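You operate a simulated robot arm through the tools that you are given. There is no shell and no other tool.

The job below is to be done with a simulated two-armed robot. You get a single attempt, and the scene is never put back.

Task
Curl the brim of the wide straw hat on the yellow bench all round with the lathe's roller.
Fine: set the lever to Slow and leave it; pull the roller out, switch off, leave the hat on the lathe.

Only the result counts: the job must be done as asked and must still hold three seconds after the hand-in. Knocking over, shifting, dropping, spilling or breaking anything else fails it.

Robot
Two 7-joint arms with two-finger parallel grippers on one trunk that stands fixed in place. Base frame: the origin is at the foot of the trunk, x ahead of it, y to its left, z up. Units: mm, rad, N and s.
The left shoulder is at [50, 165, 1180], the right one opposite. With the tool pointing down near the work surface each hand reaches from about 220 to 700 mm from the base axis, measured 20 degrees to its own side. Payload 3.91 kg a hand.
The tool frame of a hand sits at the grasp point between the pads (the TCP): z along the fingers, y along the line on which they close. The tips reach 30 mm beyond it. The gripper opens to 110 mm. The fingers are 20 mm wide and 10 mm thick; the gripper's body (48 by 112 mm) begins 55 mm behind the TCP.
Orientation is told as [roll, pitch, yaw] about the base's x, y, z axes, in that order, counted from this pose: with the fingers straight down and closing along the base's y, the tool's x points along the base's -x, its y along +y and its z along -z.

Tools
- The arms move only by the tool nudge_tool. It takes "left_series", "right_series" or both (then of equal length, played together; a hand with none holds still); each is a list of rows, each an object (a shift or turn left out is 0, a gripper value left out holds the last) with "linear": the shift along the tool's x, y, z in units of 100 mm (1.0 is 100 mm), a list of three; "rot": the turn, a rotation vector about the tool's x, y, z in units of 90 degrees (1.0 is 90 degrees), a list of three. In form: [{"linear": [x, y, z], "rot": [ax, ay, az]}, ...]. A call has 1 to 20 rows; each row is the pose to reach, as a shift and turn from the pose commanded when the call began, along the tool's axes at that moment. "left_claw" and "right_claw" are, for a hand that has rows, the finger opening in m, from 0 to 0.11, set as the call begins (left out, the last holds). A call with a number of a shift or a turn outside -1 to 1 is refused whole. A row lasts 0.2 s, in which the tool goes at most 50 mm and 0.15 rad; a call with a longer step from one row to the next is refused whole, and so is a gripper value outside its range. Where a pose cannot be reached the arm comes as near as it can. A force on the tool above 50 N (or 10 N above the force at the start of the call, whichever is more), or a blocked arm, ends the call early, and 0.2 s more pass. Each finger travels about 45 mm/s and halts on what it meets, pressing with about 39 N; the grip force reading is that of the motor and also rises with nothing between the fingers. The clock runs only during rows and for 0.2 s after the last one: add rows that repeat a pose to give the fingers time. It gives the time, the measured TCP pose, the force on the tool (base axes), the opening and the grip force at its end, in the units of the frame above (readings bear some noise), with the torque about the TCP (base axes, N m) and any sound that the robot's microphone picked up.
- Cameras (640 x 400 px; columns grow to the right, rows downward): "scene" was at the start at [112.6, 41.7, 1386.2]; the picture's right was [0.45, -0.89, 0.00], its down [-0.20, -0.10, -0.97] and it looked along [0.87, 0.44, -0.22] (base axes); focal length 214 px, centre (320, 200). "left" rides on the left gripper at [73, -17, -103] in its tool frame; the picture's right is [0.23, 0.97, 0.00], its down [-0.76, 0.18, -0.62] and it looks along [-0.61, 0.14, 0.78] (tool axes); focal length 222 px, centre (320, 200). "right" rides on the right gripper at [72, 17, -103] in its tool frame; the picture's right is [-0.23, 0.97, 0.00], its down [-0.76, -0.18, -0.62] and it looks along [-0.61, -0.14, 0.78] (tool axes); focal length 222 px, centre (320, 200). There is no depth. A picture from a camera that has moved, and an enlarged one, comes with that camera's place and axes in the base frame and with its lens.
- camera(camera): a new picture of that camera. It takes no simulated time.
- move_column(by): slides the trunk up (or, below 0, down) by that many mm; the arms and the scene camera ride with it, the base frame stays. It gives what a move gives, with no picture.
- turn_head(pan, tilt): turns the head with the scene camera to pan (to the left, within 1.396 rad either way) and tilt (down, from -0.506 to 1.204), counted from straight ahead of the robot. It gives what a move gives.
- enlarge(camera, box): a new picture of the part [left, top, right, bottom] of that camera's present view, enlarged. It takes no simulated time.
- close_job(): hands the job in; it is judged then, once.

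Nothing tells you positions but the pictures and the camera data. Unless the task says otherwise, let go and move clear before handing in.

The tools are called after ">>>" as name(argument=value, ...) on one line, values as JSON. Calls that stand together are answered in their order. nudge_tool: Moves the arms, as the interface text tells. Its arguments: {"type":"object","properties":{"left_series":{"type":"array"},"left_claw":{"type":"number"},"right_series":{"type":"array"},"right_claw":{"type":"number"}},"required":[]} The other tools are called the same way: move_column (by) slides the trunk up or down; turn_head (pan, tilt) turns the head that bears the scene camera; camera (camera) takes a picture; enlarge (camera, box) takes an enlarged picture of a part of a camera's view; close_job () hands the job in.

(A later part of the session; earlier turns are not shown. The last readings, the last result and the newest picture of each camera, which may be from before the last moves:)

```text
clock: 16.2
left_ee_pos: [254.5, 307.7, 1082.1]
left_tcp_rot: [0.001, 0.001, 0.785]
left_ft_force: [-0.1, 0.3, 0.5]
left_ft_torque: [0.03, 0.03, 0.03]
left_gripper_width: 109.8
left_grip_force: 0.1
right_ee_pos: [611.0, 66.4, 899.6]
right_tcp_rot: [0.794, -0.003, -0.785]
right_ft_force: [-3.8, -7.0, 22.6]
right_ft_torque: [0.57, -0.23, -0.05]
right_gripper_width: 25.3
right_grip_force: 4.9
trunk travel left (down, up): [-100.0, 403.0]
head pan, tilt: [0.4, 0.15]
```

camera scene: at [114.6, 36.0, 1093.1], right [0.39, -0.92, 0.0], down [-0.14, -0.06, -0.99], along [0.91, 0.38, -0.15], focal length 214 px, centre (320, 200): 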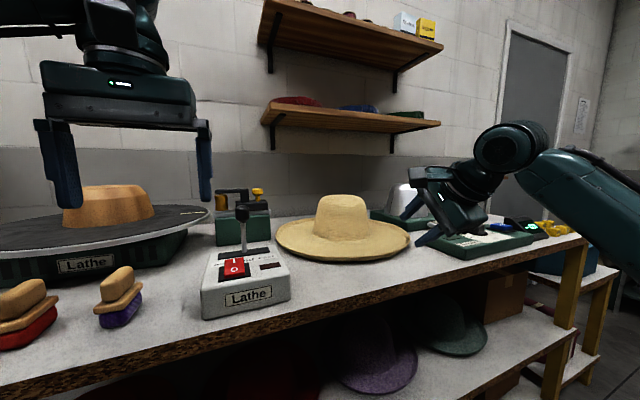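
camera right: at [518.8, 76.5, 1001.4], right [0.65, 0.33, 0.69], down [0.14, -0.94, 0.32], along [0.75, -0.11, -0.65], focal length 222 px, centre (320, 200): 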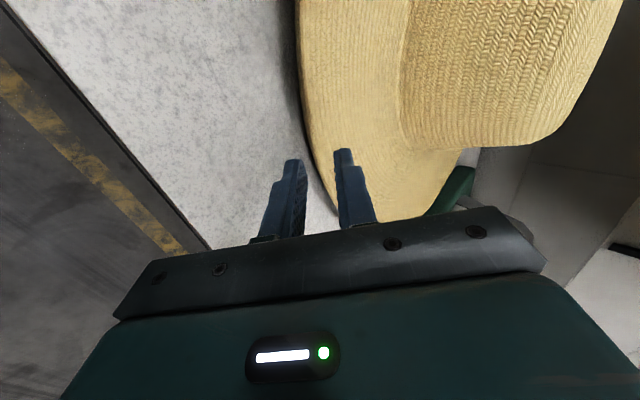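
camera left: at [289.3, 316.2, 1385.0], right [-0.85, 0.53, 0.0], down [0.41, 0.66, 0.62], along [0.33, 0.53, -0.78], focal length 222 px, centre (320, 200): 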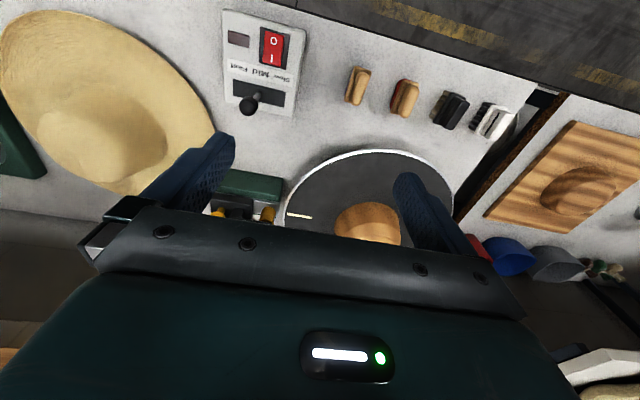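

Contact at TCP z≈903, so the bench top is about 867. I back off to clear the bench by about 2 mm and advance under the rim in steps.

>>> nudge_tool(right_series=[{"linear": [0, 0.03, -0.03]}, {"linear": [0, 0.058, -0.058]}, {"linear": [0, 0.058, -0.058]}])

>>> nudge_tool(right_series=[{"linear": [0, 0.03, 0.03]}, {"linear": [0, 0.06, 0.06]}, {"linear": [0, 0.09, 0.09]}, {"linear": [0, 0.106, 0.106]}])

>>> enlarge(camera="scene", box=[360, 230, 410, 265])

>>> enlarge(camera="right", box=[260, 100, 400, 230])

```text
clock: 17.0
left_ee_pos: [255.8, 307.7, 1081.8]
left_tcp_rot: [0.003, 0.002, 0.784]
left_ft_force: [-0.1, 0.7, 0.1]
left_ft_torque: [0.01, -0.01, 0.02]
left_gripper_width: 110.0
left_grip_force: 0.1
right_ee_pos: [612.9, 68.0, 902.2]
right_tcp_rot: [0.781, 0.001, -0.785]
right_ft_force: [-2.0, -1.3, 4.4]
right_ft_torque: [0.12, -0.02, 0.03]
right_gripper_width: 20.9
right_grip_force: 1.0
trunk travel left (down, up): [-100.0, 403.0]
head pan, tilt: [0.4, 0.15]
```

```text
clock: 18.0
left_ee_pos: [255.5, 308.7, 1080.5]
left_tcp_rot: [0.002, 0.0, 0.782]
left_ft_force: [-0.2, 0.0, -0.1]
left_ft_torque: [0.02, 0.01, 0.03]
left_gripper_width: 109.9
left_grip_force: 0.0
right_ee_pos: [623.6, 78.7, 901.5]
right_tcp_rot: [0.785, 0.0, -0.786]
right_ft_force: [-0.4, -1.5, 1.6]
right_ft_torque: [0.04, -0.01, 0.03]
right_gripper_width: 20.5
right_grip_force: 0.1
trunk travel left (down, up): [-100.0, 403.0]
head pan, tilt: [0.4, 0.15]
```

```text
11.43 times, centred on (385, 248) of scene
camera zoom: at [114.5, 35.9, 1093.1], right [0.39, -0.92, 0.0], down [-0.14, -0.06, -0.99], along [0.91, 0.38, -0.15], focal length 2451 px, centre (-423, -343)
```

zoom: 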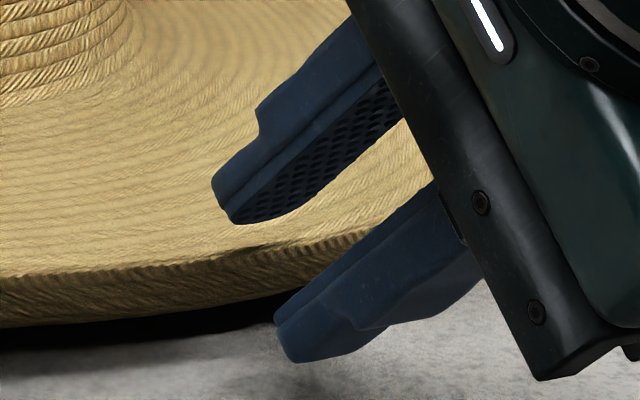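

```text
3.08 times, centred on (330, 165) of right
camera zoom: at [528.9, 86.6, 989.5], right [0.65, 0.33, 0.69], down [0.14, -0.94, 0.32], along [0.75, -0.11, -0.65], focal length 684 px, centre (289, 308)
```

zoom: 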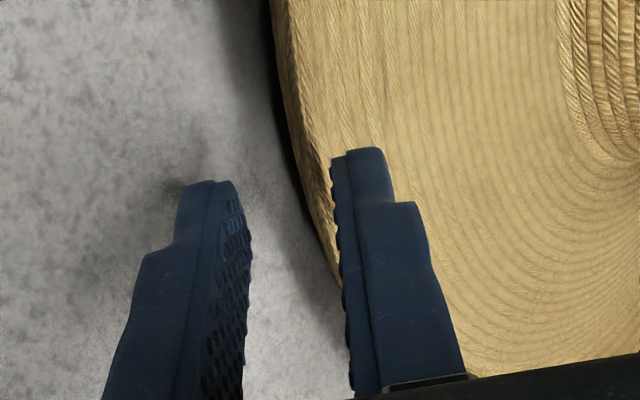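

The lower fingertip is just below and outside the rim's underside. I continue inwards with small steps, watching forces.

>>> nudge_tool(right_series=[{"linear": [0, 0.025, 0.025]}, {"linear": [0, 0.05, 0.05]}, {"linear": [0, 0.07, 0.07]}])

>>> enlarge(camera="scene", box=[360, 230, 410, 265])

>>> enlarge(camera="right", box=[260, 100, 400, 230])

```text
clock: 18.8
left_ee_pos: [257.2, 308.7, 1081.2]
left_tcp_rot: [0.0, 0.002, 0.783]
left_ft_force: [-0.4, 0.0, 0.6]
left_ft_torque: [-0.01, -0.01, 0.01]
left_gripper_width: 110.0
left_grip_force: 0.0
right_ee_pos: [631.5, 86.1, 902.9]
right_tcp_rot: [0.785, 0.0, -0.785]
right_ft_force: [-0.9, -0.5, 0.3]
right_ft_torque: [0.02, -0.03, 0.06]
right_gripper_width: 19.9
right_grip_force: 0.5
trunk travel left (down, up): [-100.0, 403.0]
head pan, tilt: [0.4, 0.15]
```

```text
11.43 times, centred on (385, 248) of scene
camera zoom: at [114.5, 36.0, 1093.1], right [0.39, -0.92, 0.0], down [-0.14, -0.06, -0.99], along [0.91, 0.38, -0.15], focal length 2451 px, centre (-423, -343)
```

zoom: 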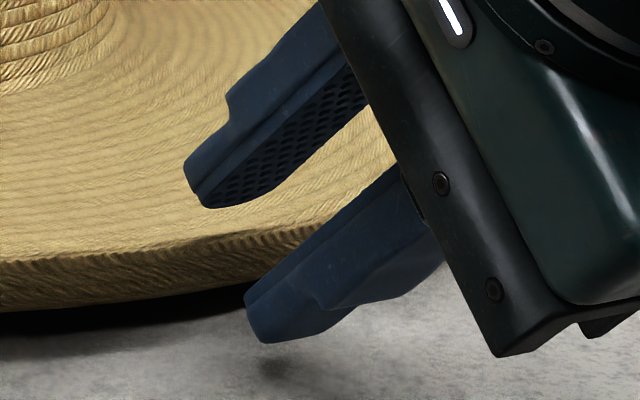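

```text
3.08 times, centred on (330, 165) of right
camera zoom: at [536.1, 93.8, 989.5], right [0.65, 0.33, 0.69], down [0.14, -0.94, 0.32], along [0.75, -0.11, -0.65], focal length 684 px, centre (289, 308)
```

zoom: 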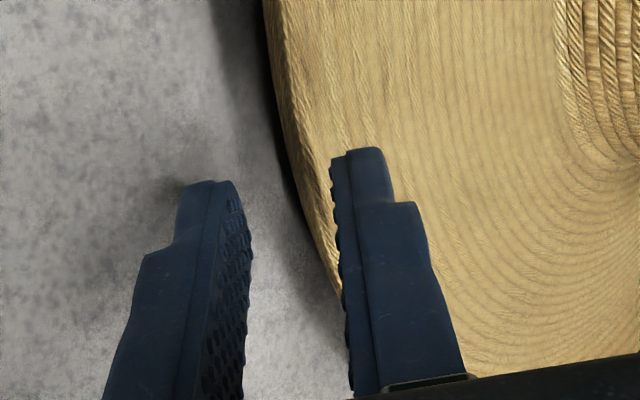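

By the camera geometry the rim edge at this spot is at about n=530, z≈885, so the lower finger is still ~8 mm short. I advance further inward.

>>> nudge_tool(right_series=[{"linear": [0, 0.025, 0.025]}, {"linear": [0, 0.05, 0.05]}, {"linear": [0, 0.08, 0.08]}])

>>> enlarge(camera="scene", box=[360, 230, 410, 265])

>>> enlarge(camera="right", box=[260, 100, 400, 230])

```text
clock: 19.6
left_ee_pos: [257.7, 307.7, 1080.9]
left_tcp_rot: [0.002, 0.002, 0.784]
left_ft_force: [0.5, -0.3, 0.6]
left_ft_torque: [0.0, -0.01, 0.01]
left_gripper_width: 110.1
left_grip_force: 0.0
right_ee_pos: [638.9, 92.6, 902.7]
right_tcp_rot: [0.785, -0.001, -0.785]
right_ft_force: [0.0, 0.3, -0.6]
right_ft_torque: [0.03, 0.0, -0.01]
right_gripper_width: 20.2
right_grip_force: 0.1
trunk travel left (down, up): [-100.0, 403.0]
head pan, tilt: [0.4, 0.15]
```

```text
11.43 times, centred on (385, 248) of scene
camera zoom: at [114.6, 36.0, 1093.0], right [0.39, -0.92, 0.0], down [-0.14, -0.06, -0.99], along [0.91, 0.38, -0.15], focal length 2451 px, centre (-423, -343)
```

zoom: 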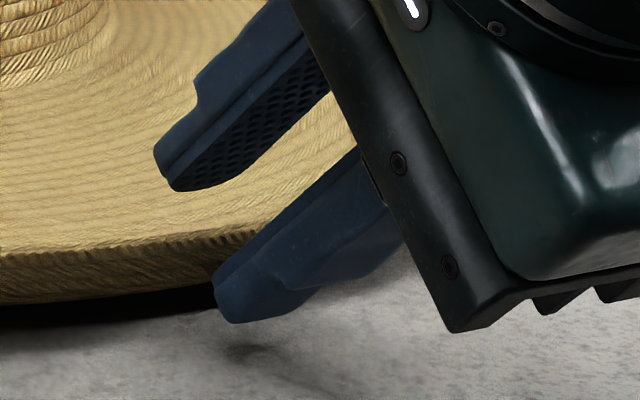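

```text
3.08 times, centred on (330, 165) of right
camera zoom: at [544.0, 101.8, 989.5], right [0.65, 0.33, 0.69], down [0.14, -0.94, 0.31], along [0.75, -0.11, -0.65], focal length 684 px, centre (289, 308)
```

zoom: 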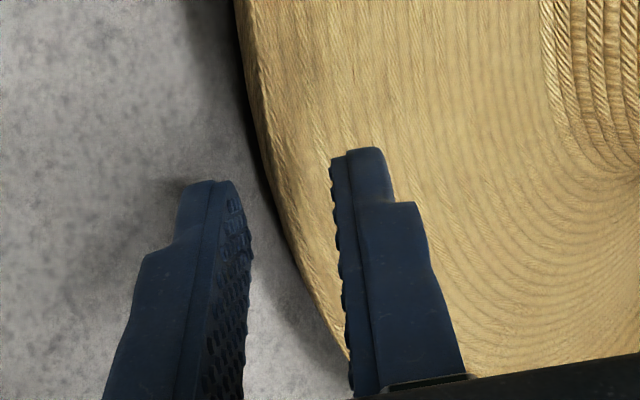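

The tip is now about 4 mm under the rim edge (edge about n=527, z=888). I push in another ~6 mm and then close the fingers.

>>> nudge_tool(right_series=[{"linear": [0, 0.02, 0.02]}, {"linear": [0, 0.045, 0.045]}, {"linear": [0, 0.045, 0.045]}])

>>> enlarge(camera="scene", box=[360, 225, 410, 260])

>>> enlarge(camera="right", box=[260, 100, 400, 230])

```text
clock: 20.4
left_ee_pos: [256.0, 308.7, 1081.6]
left_tcp_rot: [0.001, 0.002, 0.783]
left_ft_force: [-0.9, 0.3, -0.6]
left_ft_torque: [0.01, 0.01, 0.03]
left_gripper_width: 110.1
left_grip_force: 0.1
right_ee_pos: [643.5, 99.2, 904.1]
right_tcp_rot: [0.787, 0.001, -0.786]
right_ft_force: [-0.3, -0.2, -1.0]
right_ft_torque: [-0.02, 0.01, 0.0]
right_gripper_width: 20.3
right_grip_force: 0.7
trunk travel left (down, up): [-100.0, 403.0]
head pan, tilt: [0.4, 0.15]
```

```text
11.43 times, centred on (385, 242) of scene
camera zoom: at [114.6, 36.0, 1093.1], right [0.39, -0.92, 0.0], down [-0.14, -0.06, -0.99], along [0.91, 0.38, -0.15], focal length 2451 px, centre (-423, -286)
```

zoom: 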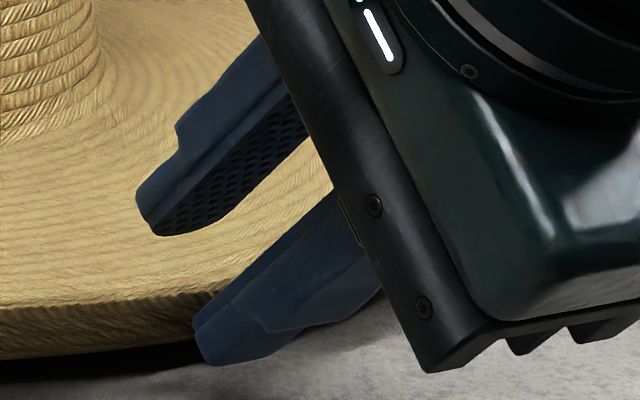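

```text
3.08 times, centred on (330, 165) of right
camera zoom: at [547.9, 106.5, 990.4], right [0.65, 0.33, 0.69], down [0.14, -0.94, 0.31], along [0.75, -0.11, -0.65], focal length 684 px, centre (289, 308)
```

zoom: 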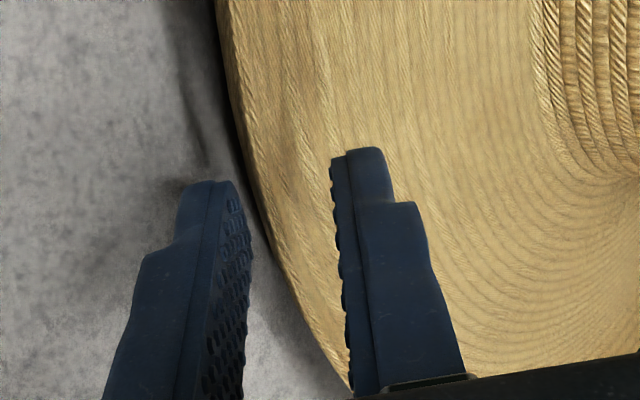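

The rim line is now right at the lower finger. I advance a bit more so that the finger goes beneath it.

>>> nudge_tool(right_series=[{"linear": [0, 0.02, 0.02]}, {"linear": [0, 0.04, 0.04]}, {"linear": [0, 0.04, 0.04]}])

>>> enlarge(camera="scene", box=[360, 225, 410, 260])

>>> enlarge(camera="right", box=[260, 100, 400, 230])

```text
clock: 21.2
left_ee_pos: [257.7, 307.9, 1080.2]
left_tcp_rot: [0.001, 0.003, 0.785]
left_ft_force: [-0.5, 0.3, -0.2]
left_ft_torque: [0.02, 0.03, 0.01]
left_gripper_width: 110.4
left_grip_force: 0.2
right_ee_pos: [648.1, 103.7, 905.0]
right_tcp_rot: [0.785, 0.0, -0.785]
right_ft_force: [-1.1, 1.0, 0.2]
right_ft_torque: [-0.04, 0.04, 0.01]
right_gripper_width: 20.1
right_grip_force: 0.3
trunk travel left (down, up): [-100.0, 403.0]
head pan, tilt: [0.4, 0.15]
```

```text
11.43 times, centred on (385, 242) of scene
camera zoom: at [114.6, 36.0, 1093.1], right [0.39, -0.92, 0.0], down [-0.14, -0.06, -0.99], along [0.91, 0.38, -0.15], focal length 2451 px, centre (-423, -286)
```

zoom: 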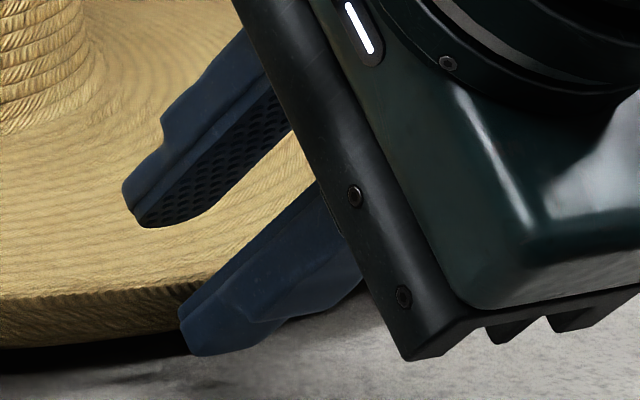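

```text
3.08 times, centred on (330, 165) of right
camera zoom: at [552.1, 110.4, 990.3], right [0.65, 0.33, 0.69], down [0.14, -0.94, 0.32], along [0.75, -0.11, -0.65], focal length 684 px, centre (289, 308)
```

zoom: 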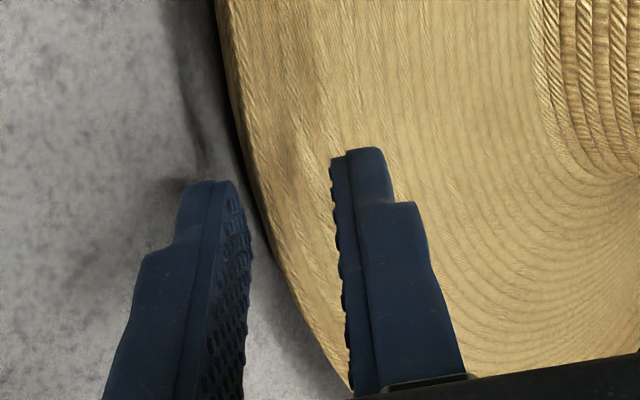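

The hat began to move with the finger, so the lower finger is against the turned-up rim. I close the fingers on it.

>>> nudge_tool(right_series=[{"linear": [0, 0, 0]}, {"linear": [0, 0, 0]}, {"linear": [0, 0, 0]}, {"linear": [0, 0, 0]}], right_claw=0.0)

>>> enlarge(camera="scene", box=[345, 215, 415, 265])

>>> enlarge(camera="right", box=[260, 100, 400, 230])

```text
clock: 22.2
left_ee_pos: [256.6, 308.5, 1081.0]
left_tcp_rot: [0.001, 0.001, 0.784]
left_ft_force: [0.0, 0.0, -0.9]
left_ft_torque: [0.02, 0.06, -0.02]
left_gripper_width: 110.0
left_grip_force: 0.0
right_ee_pos: [648.0, 102.2, 905.4]
right_tcp_rot: [0.788, -0.003, -0.785]
right_ft_force: [2.4, 2.1, 5.8]
right_ft_torque: [-0.28, -0.36, 0.21]
right_gripper_width: 11.5
right_grip_force: 38.5
trunk travel left (down, up): [-100.0, 403.0]
head pan, tilt: [0.4, 0.15]
```

```text
8.00 times, centred on (380, 240) of scene
camera zoom: at [114.3, 36.1, 1093.2], right [0.39, -0.92, 0.0], down [-0.14, -0.06, -0.99], along [0.91, 0.38, -0.15], focal length 1716 px, centre (-160, -120)
```

zoom: 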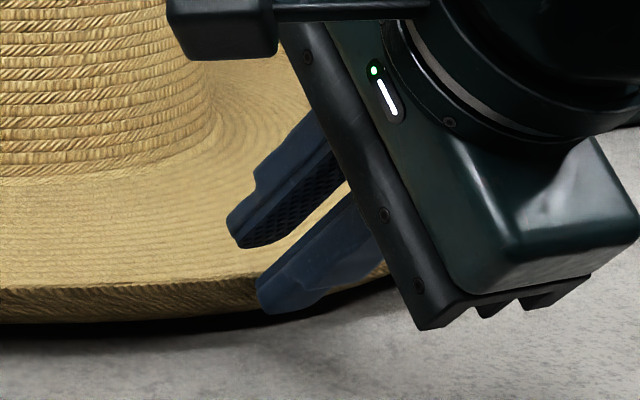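

```text
3.08 times, centred on (330, 165) of right
camera zoom: at [551.6, 110.5, 991.2], right [0.65, 0.33, 0.69], down [0.14, -0.94, 0.31], along [0.75, -0.11, -0.65], focal length 684 px, centre (289, 308)
```

zoom: 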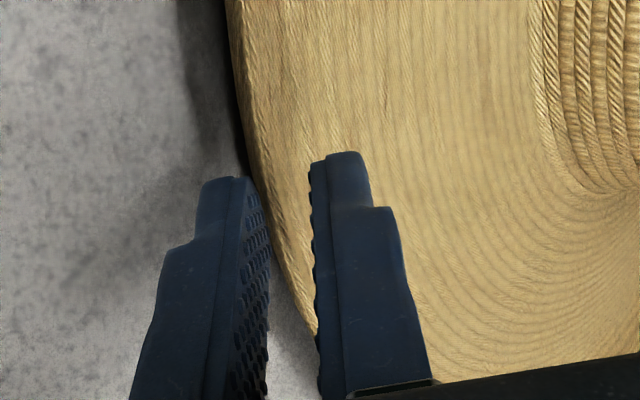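

The grip holds something 11.5 mm thick at 38 N. I lift the edge slowly and check whether the hat follows.

>>> nudge_tool(right_series=[{"linear": [0, 0.02, -0.02]}, {"linear": [0, 0.04, -0.04]}, {"linear": [0, 0.06, -0.06]}, {"linear": [0, 0.08, -0.08]}, {"linear": [0, 0.1, -0.1]}, {"linear": [0, 0.12, -0.12]}])

>>> camera(camera="scene")

>>> enlarge(camera="scene", box=[260, 170, 440, 280])

>>> enlarge(camera="right", box=[260, 100, 400, 230])

```text
clock: 23.6
left_ee_pos: [256.9, 308.6, 1081.0]
left_tcp_rot: [0.001, 0.002, 0.784]
left_ft_force: [0.8, 0.7, -0.5]
left_ft_torque: [-0.01, -0.01, 0.0]
left_gripper_width: 110.0
left_grip_force: 0.0
right_ee_pos: [646.9, 101.1, 920.7]
right_tcp_rot: [0.787, -0.001, -0.785]
right_ft_force: [-0.4, -1.2, 0.4]
right_ft_torque: [0.03, -0.03, -0.02]
right_gripper_width: 0.0
right_grip_force: 38.0
trunk travel left (down, up): [-100.0, 403.0]
head pan, tilt: [0.4, 0.15]
```

```text
taken
camera scene: at [114.6, 36.0, 1093.1], right [0.39, -0.92, 0.0], down [-0.14, -0.06, -0.99], along [0.91, 0.38, -0.15], focal length 214 px, centre (320, 200)
```

scene: 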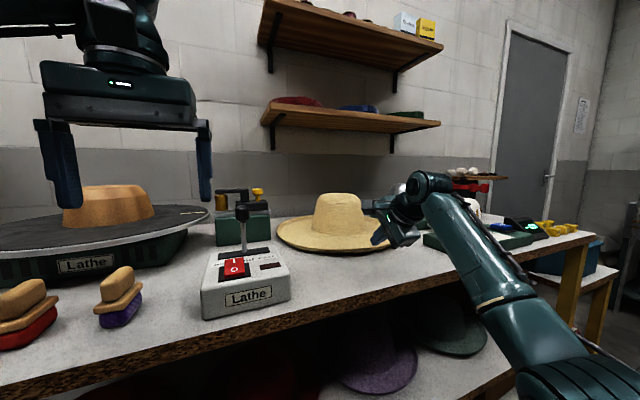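

```text
3.56 times, centred on (350, 225) of scene
camera zoom: at [114.6, 36.0, 1093.1], right [0.39, -0.92, 0.0], down [-0.14, -0.06, -0.99], along [0.91, 0.38, -0.15], focal length 763 px, centre (213, 111)
```

zoom: 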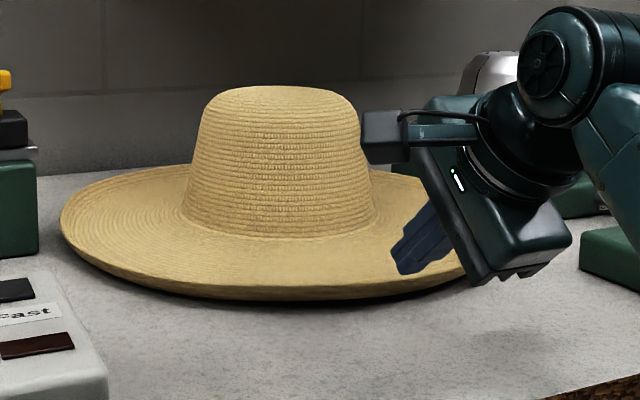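

```text
3.08 times, centred on (330, 165) of right
camera zoom: at [552.3, 109.9, 1006.5], right [0.65, 0.33, 0.69], down [0.14, -0.94, 0.32], along [0.75, -0.11, -0.65], focal length 684 px, centre (289, 308)
```

zoom: 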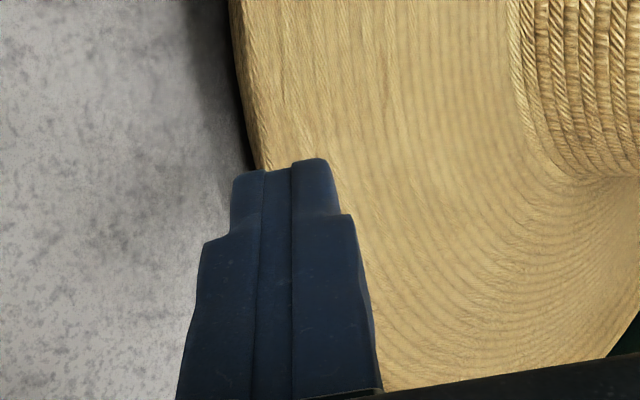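

The pinch was too shallow and slipped off; the hat is still in place. I'll look at the rim's silhouette at high zoom to learn its profile.

>>> enlarge(camera="scene", box=[270, 222, 306, 246])

>>> enlarge(camera="scene", box=[300, 235, 350, 265])

```text
16.00 times, centred on (288, 234) of scene
camera zoom: at [114.6, 36.0, 1093.1], right [0.39, -0.92, 0.0], down [-0.14, -0.06, -0.99], along [0.91, 0.38, -0.15], focal length 3432 px, centre (832, -344)
```

zoom: 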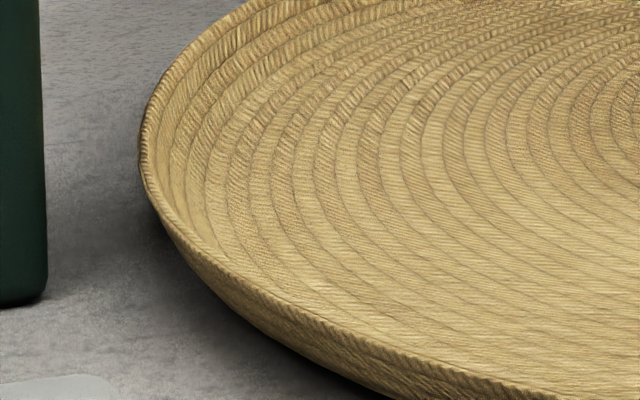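

```text
12.80 times, centred on (325, 250) of scene
camera zoom: at [114.6, 36.0, 1093.1], right [0.39, -0.92, 0.0], down [-0.14, -0.06, -0.99], along [0.91, 0.38, -0.15], focal length 2745 px, centre (256, -440)
```

zoom: 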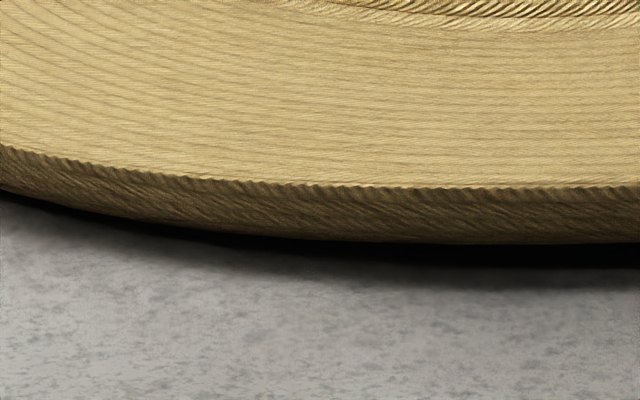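

I'll back the right hand off and use its camera to see the rim profile from low down.

>>> nudge_tool(right_series=[{"linear": [0, 0, -0.25]}, {"linear": [0, 0, -0.5]}, {"linear": [0, 0, -0.75]}, {"linear": [-0.3, 0, -1.0]}, {"linear": [-0.7, 0, -1.0]}])

>>> nudge_tool(right_series=[{"linear": [0, -0.1, -0.1], "rot": [-0.09, 0, 0]}, {"linear": [0, -0.25, -0.2], "rot": [-0.18, 0, 0]}, {"linear": [0, -0.45, -0.2], "rot": [-0.27, 0, 0]}, {"linear": [0, -0.7, -0.2], "rot": [-0.36, 0, 0]}, {"linear": [0, -0.9, -0.2], "rot": [-0.45, 0, 0]}, {"linear": [0, -1.0, -0.2], "rot": [-0.5, 0, 0]}])

>>> camera(camera="right")

>>> camera(camera="scene")

```text
clock: 24.8
left_ee_pos: [256.1, 308.5, 1081.5]
left_tcp_rot: [0.002, 0.001, 0.785]
left_ft_force: [1.2, -0.6, 1.0]
left_ft_torque: [-0.02, 0.05, 0.02]
left_gripper_width: 110.0
left_grip_force: 0.1
right_ee_pos: [648.9, 1.3, 992.5]
right_tcp_rot: [0.786, 0.0, -0.785]
right_ft_force: [0.0, 0.1, 0.0]
right_ft_torque: [-0.06, 0.0, 0.02]
right_gripper_width: 0.2
right_grip_force: 37.7
trunk travel left (down, up): [-100.0, 403.0]
head pan, tilt: [0.4, 0.15]
```

```text
clock: 26.2
left_ee_pos: [257.3, 308.6, 1081.2]
left_tcp_rot: [0.002, 0.001, 0.782]
left_ft_force: [0.0, -0.3, 0.1]
left_ft_torque: [0.0, 0.01, -0.02]
left_gripper_width: 110.2
left_grip_force: 0.0
right_ee_pos: [586.9, -57.4, 934.4]
right_tcp_rot: [1.574, 0.0, -0.785]
right_ft_force: [0.9, 0.4, 0.4]
right_ft_torque: [-0.02, -0.01, -0.01]
right_gripper_width: 0.0
right_grip_force: 37.9
trunk travel left (down, up): [-100.0, 403.0]
head pan, tilt: [0.4, 0.15]
```

```text
taken
camera right: at [462.0, -79.1, 952.9], right [0.16, -0.16, 0.97], down [0.1, -0.98, -0.18], along [0.98, 0.12, -0.14], focal length 222 px, centre (320, 200)
```

right: 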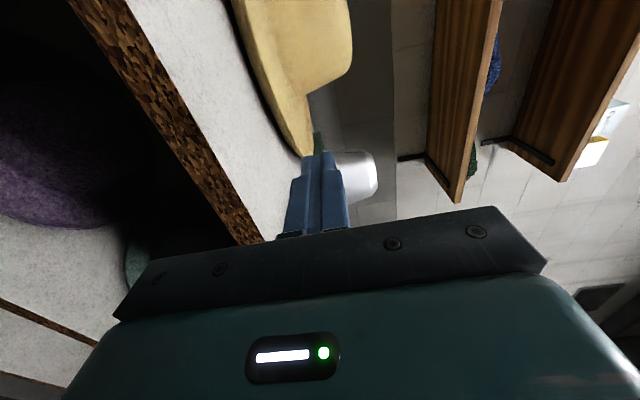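

```text
taken
camera scene: at [114.6, 36.0, 1093.1], right [0.39, -0.92, 0.0], down [-0.14, -0.06, -0.99], along [0.91, 0.38, -0.15], focal length 214 px, centre (320, 200)
```

scene: 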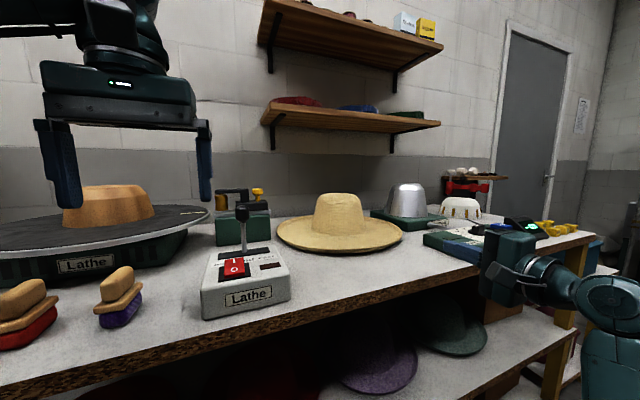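

The right camera now looks nearly level along the bench. I lower it and shift right to catch the rim's profile at its tangent.

>>> nudge_tool(right_series=[{"linear": [-0.2, -0.2, 0]}, {"linear": [-0.4, -0.4, 0]}, {"linear": [-0.6, -0.52, 0]}])

>>> camera(camera="right")

>>> enlarge(camera="right", box=[230, 80, 330, 180])

```text
clock: 27.0
left_ee_pos: [257.2, 307.7, 1082.1]
left_tcp_rot: [0.001, 0.002, 0.786]
left_ft_force: [0.4, 0.6, -0.7]
left_ft_torque: [-0.03, 0.0, 0.03]
left_gripper_width: 110.3
left_grip_force: 0.0
right_ee_pos: [629.6, -99.6, 882.6]
right_tcp_rot: [1.574, 0.001, -0.785]
right_ft_force: [0.7, 0.4, 1.0]
right_ft_torque: [0.03, -0.02, -0.01]
right_gripper_width: 0.0
right_grip_force: 38.2
trunk travel left (down, up): [-100.0, 403.0]
head pan, tilt: [0.4, 0.15]
```

```text
taken
camera right: at [505.2, -122.3, 900.8], right [0.16, -0.16, 0.97], down [0.1, -0.98, -0.18], along [0.98, 0.12, -0.14], focal length 222 px, centre (320, 200)
```

right: 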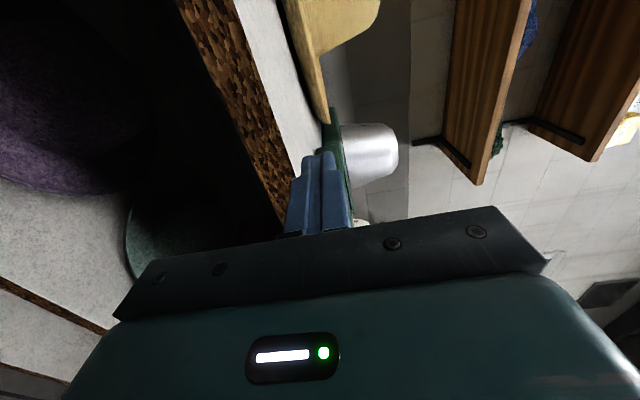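

```text
4.00 times, centred on (280, 130) of right
camera zoom: at [505.2, -122.3, 900.8], right [0.16, -0.16, 0.97], down [0.1, -0.98, -0.18], along [0.98, 0.12, -0.14], focal length 888 px, centre (480, 480)
```

zoom: 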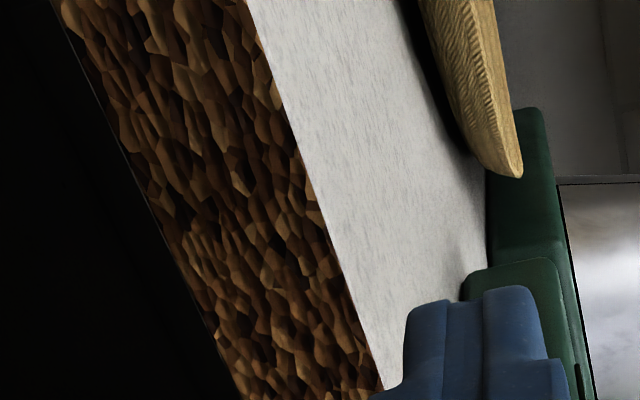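

The rim tip's profile is visible; enlarging more.

>>> enlarge(camera="right", box=[285, 80, 345, 130])

>>> enlarge(camera="right", box=[275, 0, 345, 60])

```text
8.00 times, centred on (315, 105) of right
camera zoom: at [505.2, -122.3, 900.8], right [0.16, -0.16, 0.97], down [0.1, -0.98, -0.18], along [0.98, 0.12, -0.14], focal length 1777 px, centre (360, 960)
```

zoom: 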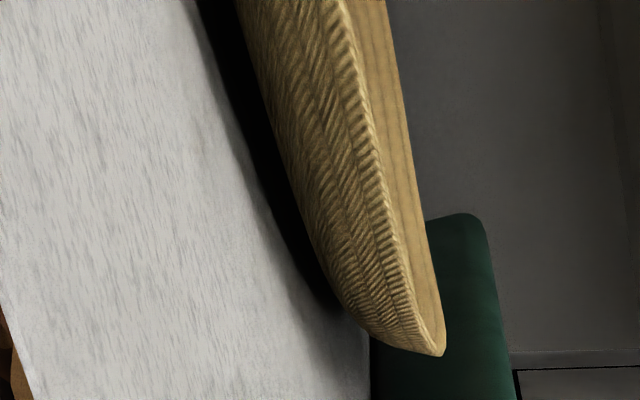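

```text
6.67 times, centred on (310, 30) of right
camera zoom: at [505.2, -122.3, 900.8], right [0.16, -0.16, 0.97], down [0.1, -0.98, -0.18], along [0.98, 0.12, -0.14], focal length 1481 px, centre (387, 1333)
```

zoom: 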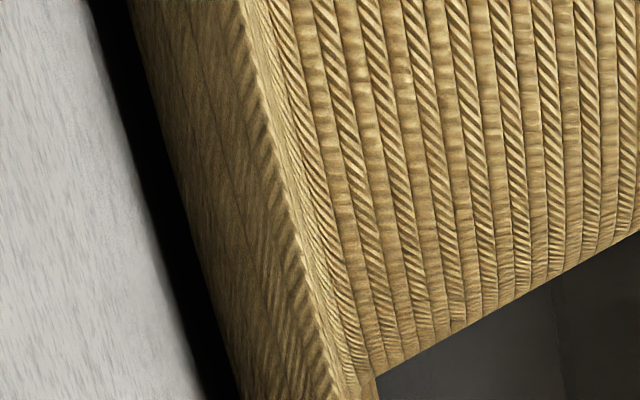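

The profile shows a nearly vertical lip about 19 mm high (edge z≈886) curving into the flat brim on the bench. A steep pinch (about 68° down) should fit it. I raise the trunk for reach and re-tilt the right hand.

>>> move_column(by=200)

>>> nudge_tool(right_series=[{"linear": [0.08, 0, 0], "rot": [0.09, 0, 0]}, {"linear": [0.16, 0, 0], "rot": [0.18, 0, 0]}, {"linear": [0.24, 0, 0], "rot": [0.27, 0, 0]}, {"linear": [0.32, 0, 0], "rot": [0.36, 0, 0]}, {"linear": [0.4, 0, 0], "rot": [0.45, 0, 0]}, {"linear": [0.5, 0, 0], "rot": [0.54, 0, 0]}, {"linear": [0.6, 0, 0], "rot": [0.63, 0, 0]}, {"linear": [0.7, 0, 0], "rot": [0.72, 0, 0]}, {"linear": [0.8, 0, 0], "rot": [0.756, 0, 0]}], right_claw=0.018)

>>> camera(camera="right")

>>> camera(camera="scene")

```text
clock: 29.2
left_ee_pos: [256.6, 309.0, 1281.6]
left_tcp_rot: [0.002, 0.001, 0.784]
left_ft_force: [-0.3, 1.0, 0.9]
left_ft_torque: [0.0, -0.01, 0.02]
left_gripper_width: 110.1
left_grip_force: 0.0
right_ee_pos: [629.8, -100.2, 1082.9]
right_tcp_rot: [1.572, 0.0, -0.785]
right_ft_force: [-1.0, 0.0, -0.9]
right_ft_torque: [0.0, 0.03, 0.02]
right_gripper_width: 0.1
right_grip_force: 37.6
trunk travel left (down, up): [-300.0, 203.0]
head pan, tilt: [0.4, 0.15]
```

```text
clock: 31.2
left_ee_pos: [256.7, 307.4, 1281.2]
left_tcp_rot: [0.003, 0.0, 0.783]
left_ft_force: [-0.8, -0.1, 0.7]
left_ft_torque: [0.01, 0.0, 0.0]
left_gripper_width: 109.9
left_grip_force: 0.1
right_ee_pos: [572.6, -43.0, 1082.5]
right_tcp_rot: [0.381, 0.001, -0.786]
right_ft_force: [0.0, 0.0, 0.3]
right_ft_torque: [0.01, 0.0, 0.01]
right_gripper_width: 18.2
right_grip_force: 0.1
trunk travel left (down, up): [-300.0, 203.0]
head pan, tilt: [0.4, 0.15]
```

```text
taken
camera right: at [505.0, -8.1, 1186.6], right [0.8, 0.48, 0.36], down [0.26, -0.82, 0.51], along [0.54, -0.32, -0.78], focal length 222 px, centre (320, 200)
```

right: 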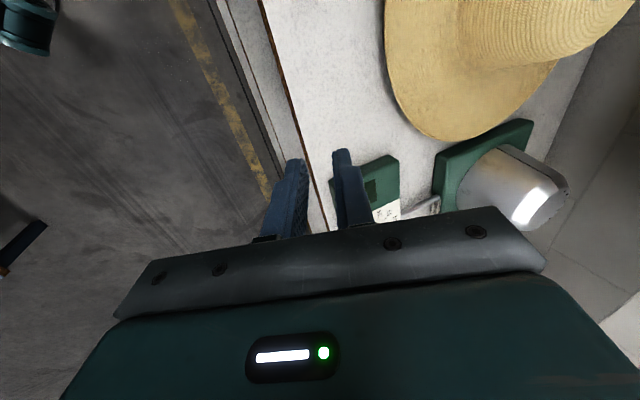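

```text
taken
camera scene: at [114.6, 36.0, 1293.0], right [0.39, -0.92, 0.0], down [-0.14, -0.06, -0.99], along [0.91, 0.38, -0.15], focal length 214 px, centre (320, 200)
```

scene: 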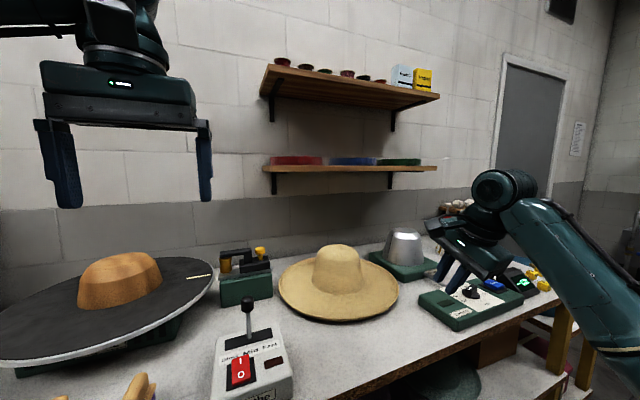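

I move the right hand over to just above the near lip, stopping about 75 mm short, to measure before the final approach.

>>> nudge_tool(right_series=[{"linear": [0.12, 0.2, 0.25]}, {"linear": [0.25, 0.4, 0.5]}, {"linear": [0.37, 0.6, 0.75]}, {"linear": [0.5, 0.8, 1.0]}])

>>> nudge_tool(right_series=[{"linear": [0, 0, 0.25]}, {"linear": [0, 0, 0.5]}])

>>> enlarge(camera="right", box=[240, 60, 420, 220])

>>> enlarge(camera="scene", box=[320, 240, 440, 330])

```text
clock: 32.2
left_ee_pos: [257.4, 309.9, 1282.0]
left_tcp_rot: [0.001, 0.002, 0.786]
left_ft_force: [-0.4, 0.4, 0.1]
left_ft_torque: [-0.01, 0.01, 0.0]
left_gripper_width: 110.1
left_grip_force: 0.0
right_ee_pos: [616.6, 70.0, 1021.5]
right_tcp_rot: [0.384, 0.0, -0.786]
right_ft_force: [0.6, -0.1, -1.3]
right_ft_torque: [0.03, -0.03, 0.01]
right_gripper_width: 18.0
right_grip_force: 0.1
trunk travel left (down, up): [-300.0, 203.0]
head pan, tilt: [0.4, 0.15]
```

```text
clock: 32.8
left_ee_pos: [257.6, 308.8, 1280.9]
left_tcp_rot: [0.002, 0.003, 0.785]
left_ft_force: [-0.2, -1.0, 0.2]
left_ft_torque: [-0.01, -0.02, -0.02]
left_gripper_width: 110.0
left_grip_force: 0.0
right_ee_pos: [629.0, 84.4, 973.1]
right_tcp_rot: [0.382, 0.001, -0.787]
right_ft_force: [0.9, -0.8, 0.0]
right_ft_torque: [-0.01, -0.01, -0.01]
right_gripper_width: 18.0
right_grip_force: 0.0
trunk travel left (down, up): [-300.0, 203.0]
head pan, tilt: [0.4, 0.15]
```

```text
2.50 times, centred on (330, 140) of right
camera zoom: at [560.8, 119.6, 1077.3], right [0.8, 0.48, 0.36], down [0.26, -0.82, 0.51], along [0.54, -0.31, -0.78], focal length 555 px, centre (295, 350)
```

zoom: 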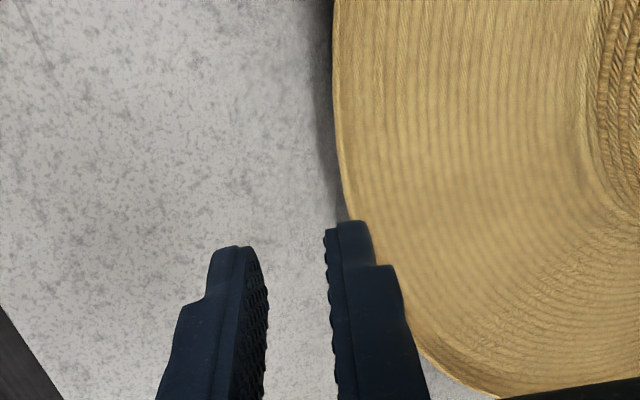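

```text
4.44 times, centred on (380, 285) of scene
camera zoom: at [114.8, 36.1, 1293.1], right [0.39, -0.92, 0.0], down [-0.14, -0.06, -0.99], along [0.91, 0.38, -0.15], focal length 953 px, centre (53, -178)
```

zoom: 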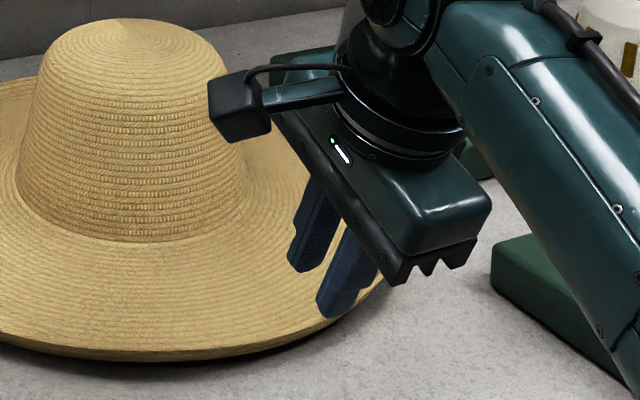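

The lip is now at about n≈557 (the hat got squeezed ~25 mm inward by the slip). I approach to just above the lip, aligned so that it sits between the fingers.

>>> nudge_tool(right_series=[{"linear": [-0.02, 0.08, 0.2]}, {"linear": [-0.04, 0.15, 0.4]}, {"linear": [-0.05, 0.22, 0.58]}, {"linear": [-0.05, 0.22, 0.58]}])

>>> enlarge(camera="right", box=[260, 80, 400, 220])

>>> enlarge(camera="scene", box=[340, 265, 410, 325])

```text
clock: 33.8
left_ee_pos: [257.0, 307.4, 1282.0]
left_tcp_rot: [0.004, 0.002, 0.784]
left_ft_force: [0.0, 0.1, -0.5]
left_ft_torque: [0.01, 0.0, 0.02]
left_gripper_width: 109.9
left_grip_force: 0.1
right_ee_pos: [642.2, 96.4, 935.7]
right_tcp_rot: [0.385, 0.001, -0.786]
right_ft_force: [0.1, 0.5, 1.6]
right_ft_torque: [-0.03, -0.02, -0.02]
right_gripper_width: 18.2
right_grip_force: 0.0
right hand out of reach, approached as far as the arm can: row 2, 3, 4
trunk travel left (down, up): [-300.0, 203.0]
head pan, tilt: [0.4, 0.15]
```

```text
2.86 times, centred on (330, 150) of right
camera zoom: at [573.8, 131.4, 1039.7], right [0.8, 0.48, 0.36], down [0.26, -0.82, 0.51], along [0.54, -0.32, -0.78], focal length 635 px, centre (291, 343)
```

zoom: 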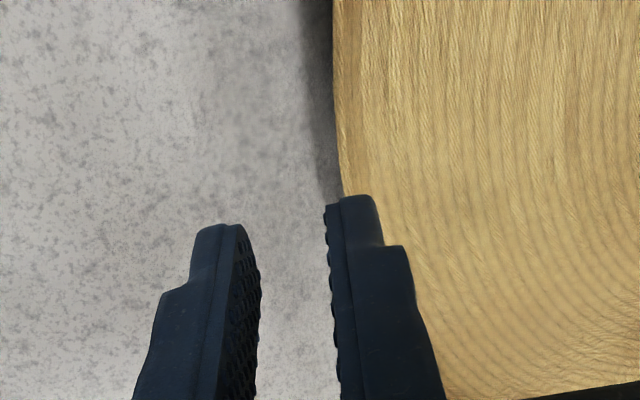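

```text
6.67 times, centred on (375, 295) of scene
camera zoom: at [114.6, 36.0, 1293.1], right [0.39, -0.92, 0.0], down [-0.14, -0.06, -0.99], along [0.91, 0.38, -0.15], focal length 1430 px, centre (-47, -433)
```

zoom: 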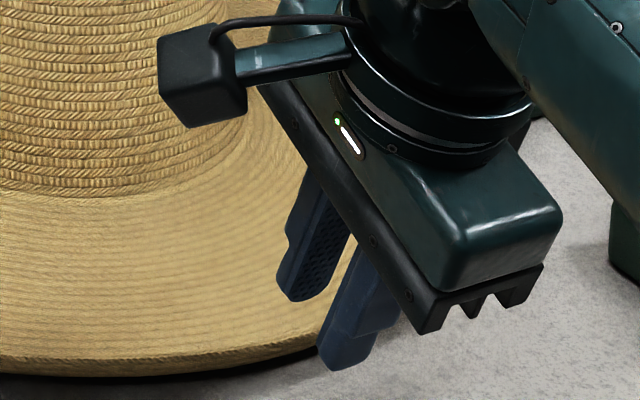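

The right arm is at its reach limit there, so the left arm (closer to the hat) will do the lip pinch and pull the hat nearer. I retract the right hand and rotate the left hand.

>>> nudge_tool(right_series=[{"linear": [0, 0, -0.3]}, {"linear": [0, 0, -0.6]}, {"linear": [0, -0.2, -0.9]}, {"linear": [0, -0.5, -1.0]}, {"linear": [0, -0.9, -1.0]}, {"linear": [-0.4, -1.0, -1.0]}, {"linear": [-0.5, -1.0, -1.0]}, {"linear": [-0.5, -1.0, -1.0]}, {"linear": [-0.5, -1.0, -1.0]}, {"linear": [-0.5, -1.0, -1.0]}, {"linear": [-0.5, -1.0, -1.0]}], left_series=[{"rot": [0, 0, 0.09]}, {"rot": [0, 0, 0.18]}, {"rot": [0, 0, 0.27]}, {"rot": [0, 0, 0.36]}, {"rot": [0, 0, 0.45]}, {"rot": [0, 0, 0.54]}, {"rot": [0, 0, 0.63]}, {"rot": [0, 0, 0.72]}, {"rot": [0, 0, 0.81]}, {"rot": [0, 0, 0.9]}, {"rot": [0, 0, 0.98]}])

>>> nudge_tool(left_series=[{"rot": [0, 0, 0.09]}, {"rot": [0, 0, 0.18]}, {"rot": [0, 0, 0.27]}, {"rot": [0, 0, 0.36]}, {"rot": [0, 0, 0.45]}, {"rot": [0, 0, 0.464]}], left_claw=0.018)

>>> camera(camera="scene")

```text
clock: 36.2
left_ee_pos: [253.8, 261.4, 1238.9]
left_tcp_rot: [-0.002, -0.001, -0.757]
left_ft_force: [0.4, 0.0, 0.1]
left_ft_torque: [0.0, -0.02, 0.02]
left_gripper_width: 110.0
left_grip_force: 0.0
left hand out of reach, approached as far as the arm can: row 8, 9, 10, 11
right_ee_pos: [584.6, -30.6, 991.4]
right_tcp_rot: [0.384, 0.001, -0.785]
right_ft_force: [0.2, 0.9, 0.6]
right_ft_torque: [-0.03, 0.03, -0.02]
right_gripper_width: 17.9
right_grip_force: 0.1
trunk travel left (down, up): [-300.0, 203.0]
head pan, tilt: [0.4, 0.15]
```

```text
clock: 37.6
left_ee_pos: [205.3, 180.9, 1190.9]
left_tcp_rot: [-0.003, -0.003, -1.483]
left_ft_force: [0.6, 0.9, 0.4]
left_ft_torque: [0.05, 0.01, 0.02]
left_gripper_width: 17.9
left_grip_force: 0.0
left hand out of reach, approached as far as the arm can: row 1, 2, 3, 4, 5, 6
right_ee_pos: [584.5, -30.3, 990.5]
right_tcp_rot: [0.385, 0.0, -0.785]
right_ft_force: [1.1, 0.2, 0.0]
right_ft_torque: [0.02, 0.0, -0.01]
right_gripper_width: 17.9
right_grip_force: 0.0
trunk travel left (down, up): [-300.0, 203.0]
head pan, tilt: [0.4, 0.15]
```

```text
taken
camera scene: at [114.8, 35.9, 1293.0], right [0.39, -0.92, 0.0], down [-0.14, -0.06, -0.99], along [0.91, 0.38, -0.15], focal length 214 px, centre (320, 200)
```

scene: 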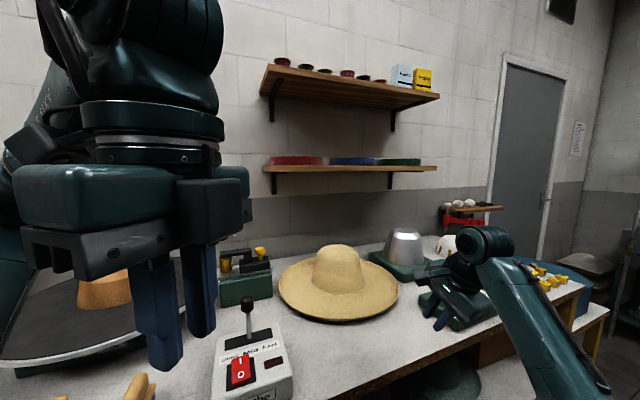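

The left wrist can't hold that yaw there. I'll try the mirrored roll instead (closing axis the other way up), rotating back through the comfortable range.

>>> nudge_tool(left_series=[{"rot": [0, 0, -0.09]}, {"rot": [0, 0, -0.18]}, {"rot": [0, 0, -0.27]}, {"rot": [0, 0, -0.36]}, {"rot": [0, 0, -0.45]}, {"rot": [0, 0, -0.54]}, {"rot": [0, 0, -0.63]}, {"rot": [0, 0, -0.72]}, {"rot": [0, 0, -0.81]}, {"rot": [0, 0, -0.9]}, {"rot": [0, 0, -0.99]}])

>>> nudge_tool(left_series=[{"rot": [0, 0, -0.09]}, {"rot": [0, 0, -0.18]}, {"rot": [0, 0, -0.27]}, {"rot": [0, 0, -0.36]}, {"rot": [0, 0, -0.45]}, {"rot": [0, 0, -0.54]}, {"rot": [0, 0, -0.63]}, {"rot": [0, 0, -0.72]}, {"rot": [0, 0, -0.81]}, {"rot": [0, 0, -0.9]}, {"rot": [0, 0, -0.99]}])

>>> camera(camera="scene")

```text
clock: 40.0
left_ee_pos: [205.8, 183.7, 1190.2]
left_tcp_rot: [-0.001, 0.004, 0.074]
left_ft_force: [-0.1, 0.1, 0.3]
left_ft_torque: [-0.01, -0.01, 0.02]
left_gripper_width: 18.4
left_grip_force: 0.0
right_ee_pos: [584.6, -29.4, 989.3]
right_tcp_rot: [0.384, 0.0, -0.787]
right_ft_force: [0.3, -0.1, -0.6]
right_ft_torque: [0.0, 0.0, -0.03]
right_gripper_width: 18.0
right_grip_force: 0.1
trunk travel left (down, up): [-300.0, 203.0]
head pan, tilt: [0.4, 0.15]
```

```text
clock: 42.4
left_ee_pos: [206.9, 183.4, 1190.5]
left_tcp_rot: [0.004, 0.0, 1.629]
left_ft_force: [0.4, -0.3, -0.1]
left_ft_torque: [0.03, -0.05, -0.02]
left_gripper_width: 18.1
left_grip_force: 0.1
right_ee_pos: [584.0, -30.3, 990.5]
right_tcp_rot: [0.385, 0.0, -0.785]
right_ft_force: [0.5, 0.4, 0.0]
right_ft_torque: [-0.01, 0.01, 0.01]
right_gripper_width: 17.9
right_grip_force: 0.0
trunk travel left (down, up): [-300.0, 203.0]
head pan, tilt: [0.4, 0.15]
```

```text
taken
camera scene: at [114.6, 36.0, 1293.1], right [0.39, -0.92, 0.0], down [-0.14, -0.06, -0.99], along [0.91, 0.38, -0.15], focal length 214 px, centre (320, 200)
```

scene: 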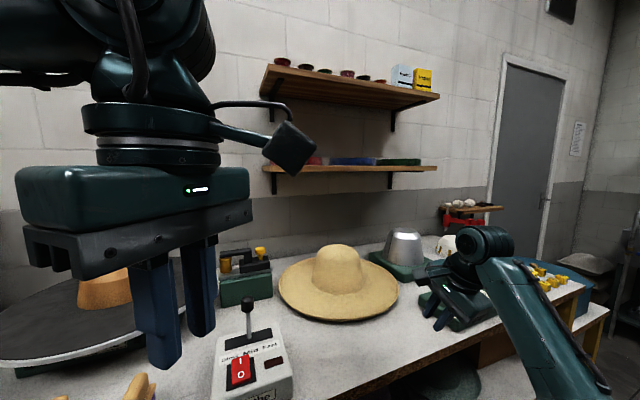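

This roll is reachable. I tilt the left fingers forward 22° and bring the hand toward the hat in stages.

>>> nudge_tool(left_series=[{"linear": [-0.03, -0.25, 0.1], "rot": [0.08, 0, 0]}, {"linear": [-0.06, -0.5, 0.25], "rot": [0.16, 0, 0]}, {"linear": [-0.09, -0.75, 0.4], "rot": [0.244, 0, 0]}, {"linear": [-0.12, -1.0, 0.55], "rot": [0.244, 0, 0]}])

>>> camera(camera="left")

```text
clock: 43.4
left_ee_pos: [307.0, 200.4, 1136.1]
left_tcp_rot: [-0.382, 0.0, 1.625]
left_ft_force: [-0.2, 0.6, -0.1]
left_ft_torque: [-0.02, -0.03, -0.01]
left_gripper_width: 18.1
left_grip_force: 0.1
right_ee_pos: [584.7, -30.5, 990.2]
right_tcp_rot: [0.382, -0.001, -0.785]
right_ft_force: [0.0, 0.8, -0.2]
right_ft_torque: [0.02, 0.02, 0.0]
right_gripper_width: 17.9
right_grip_force: 0.0
trunk travel left (down, up): [-300.0, 203.0]
head pan, tilt: [0.4, 0.15]
```

```text
taken
camera left: at [287.7, 126.5, 1238.4], right [-0.89, -0.28, -0.36], down [-0.44, 0.74, 0.51], along [0.13, 0.61, -0.78], focal length 222 px, centre (320, 200)
```

left: 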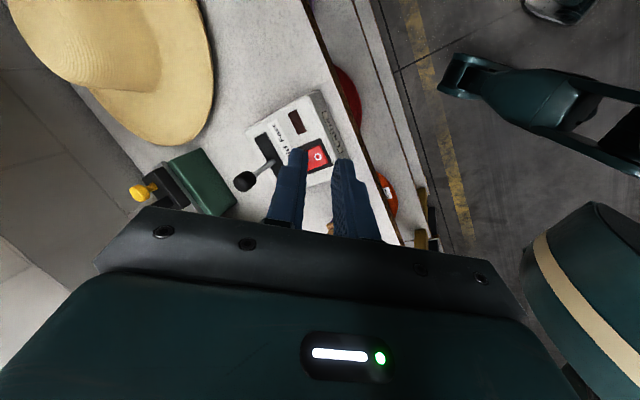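

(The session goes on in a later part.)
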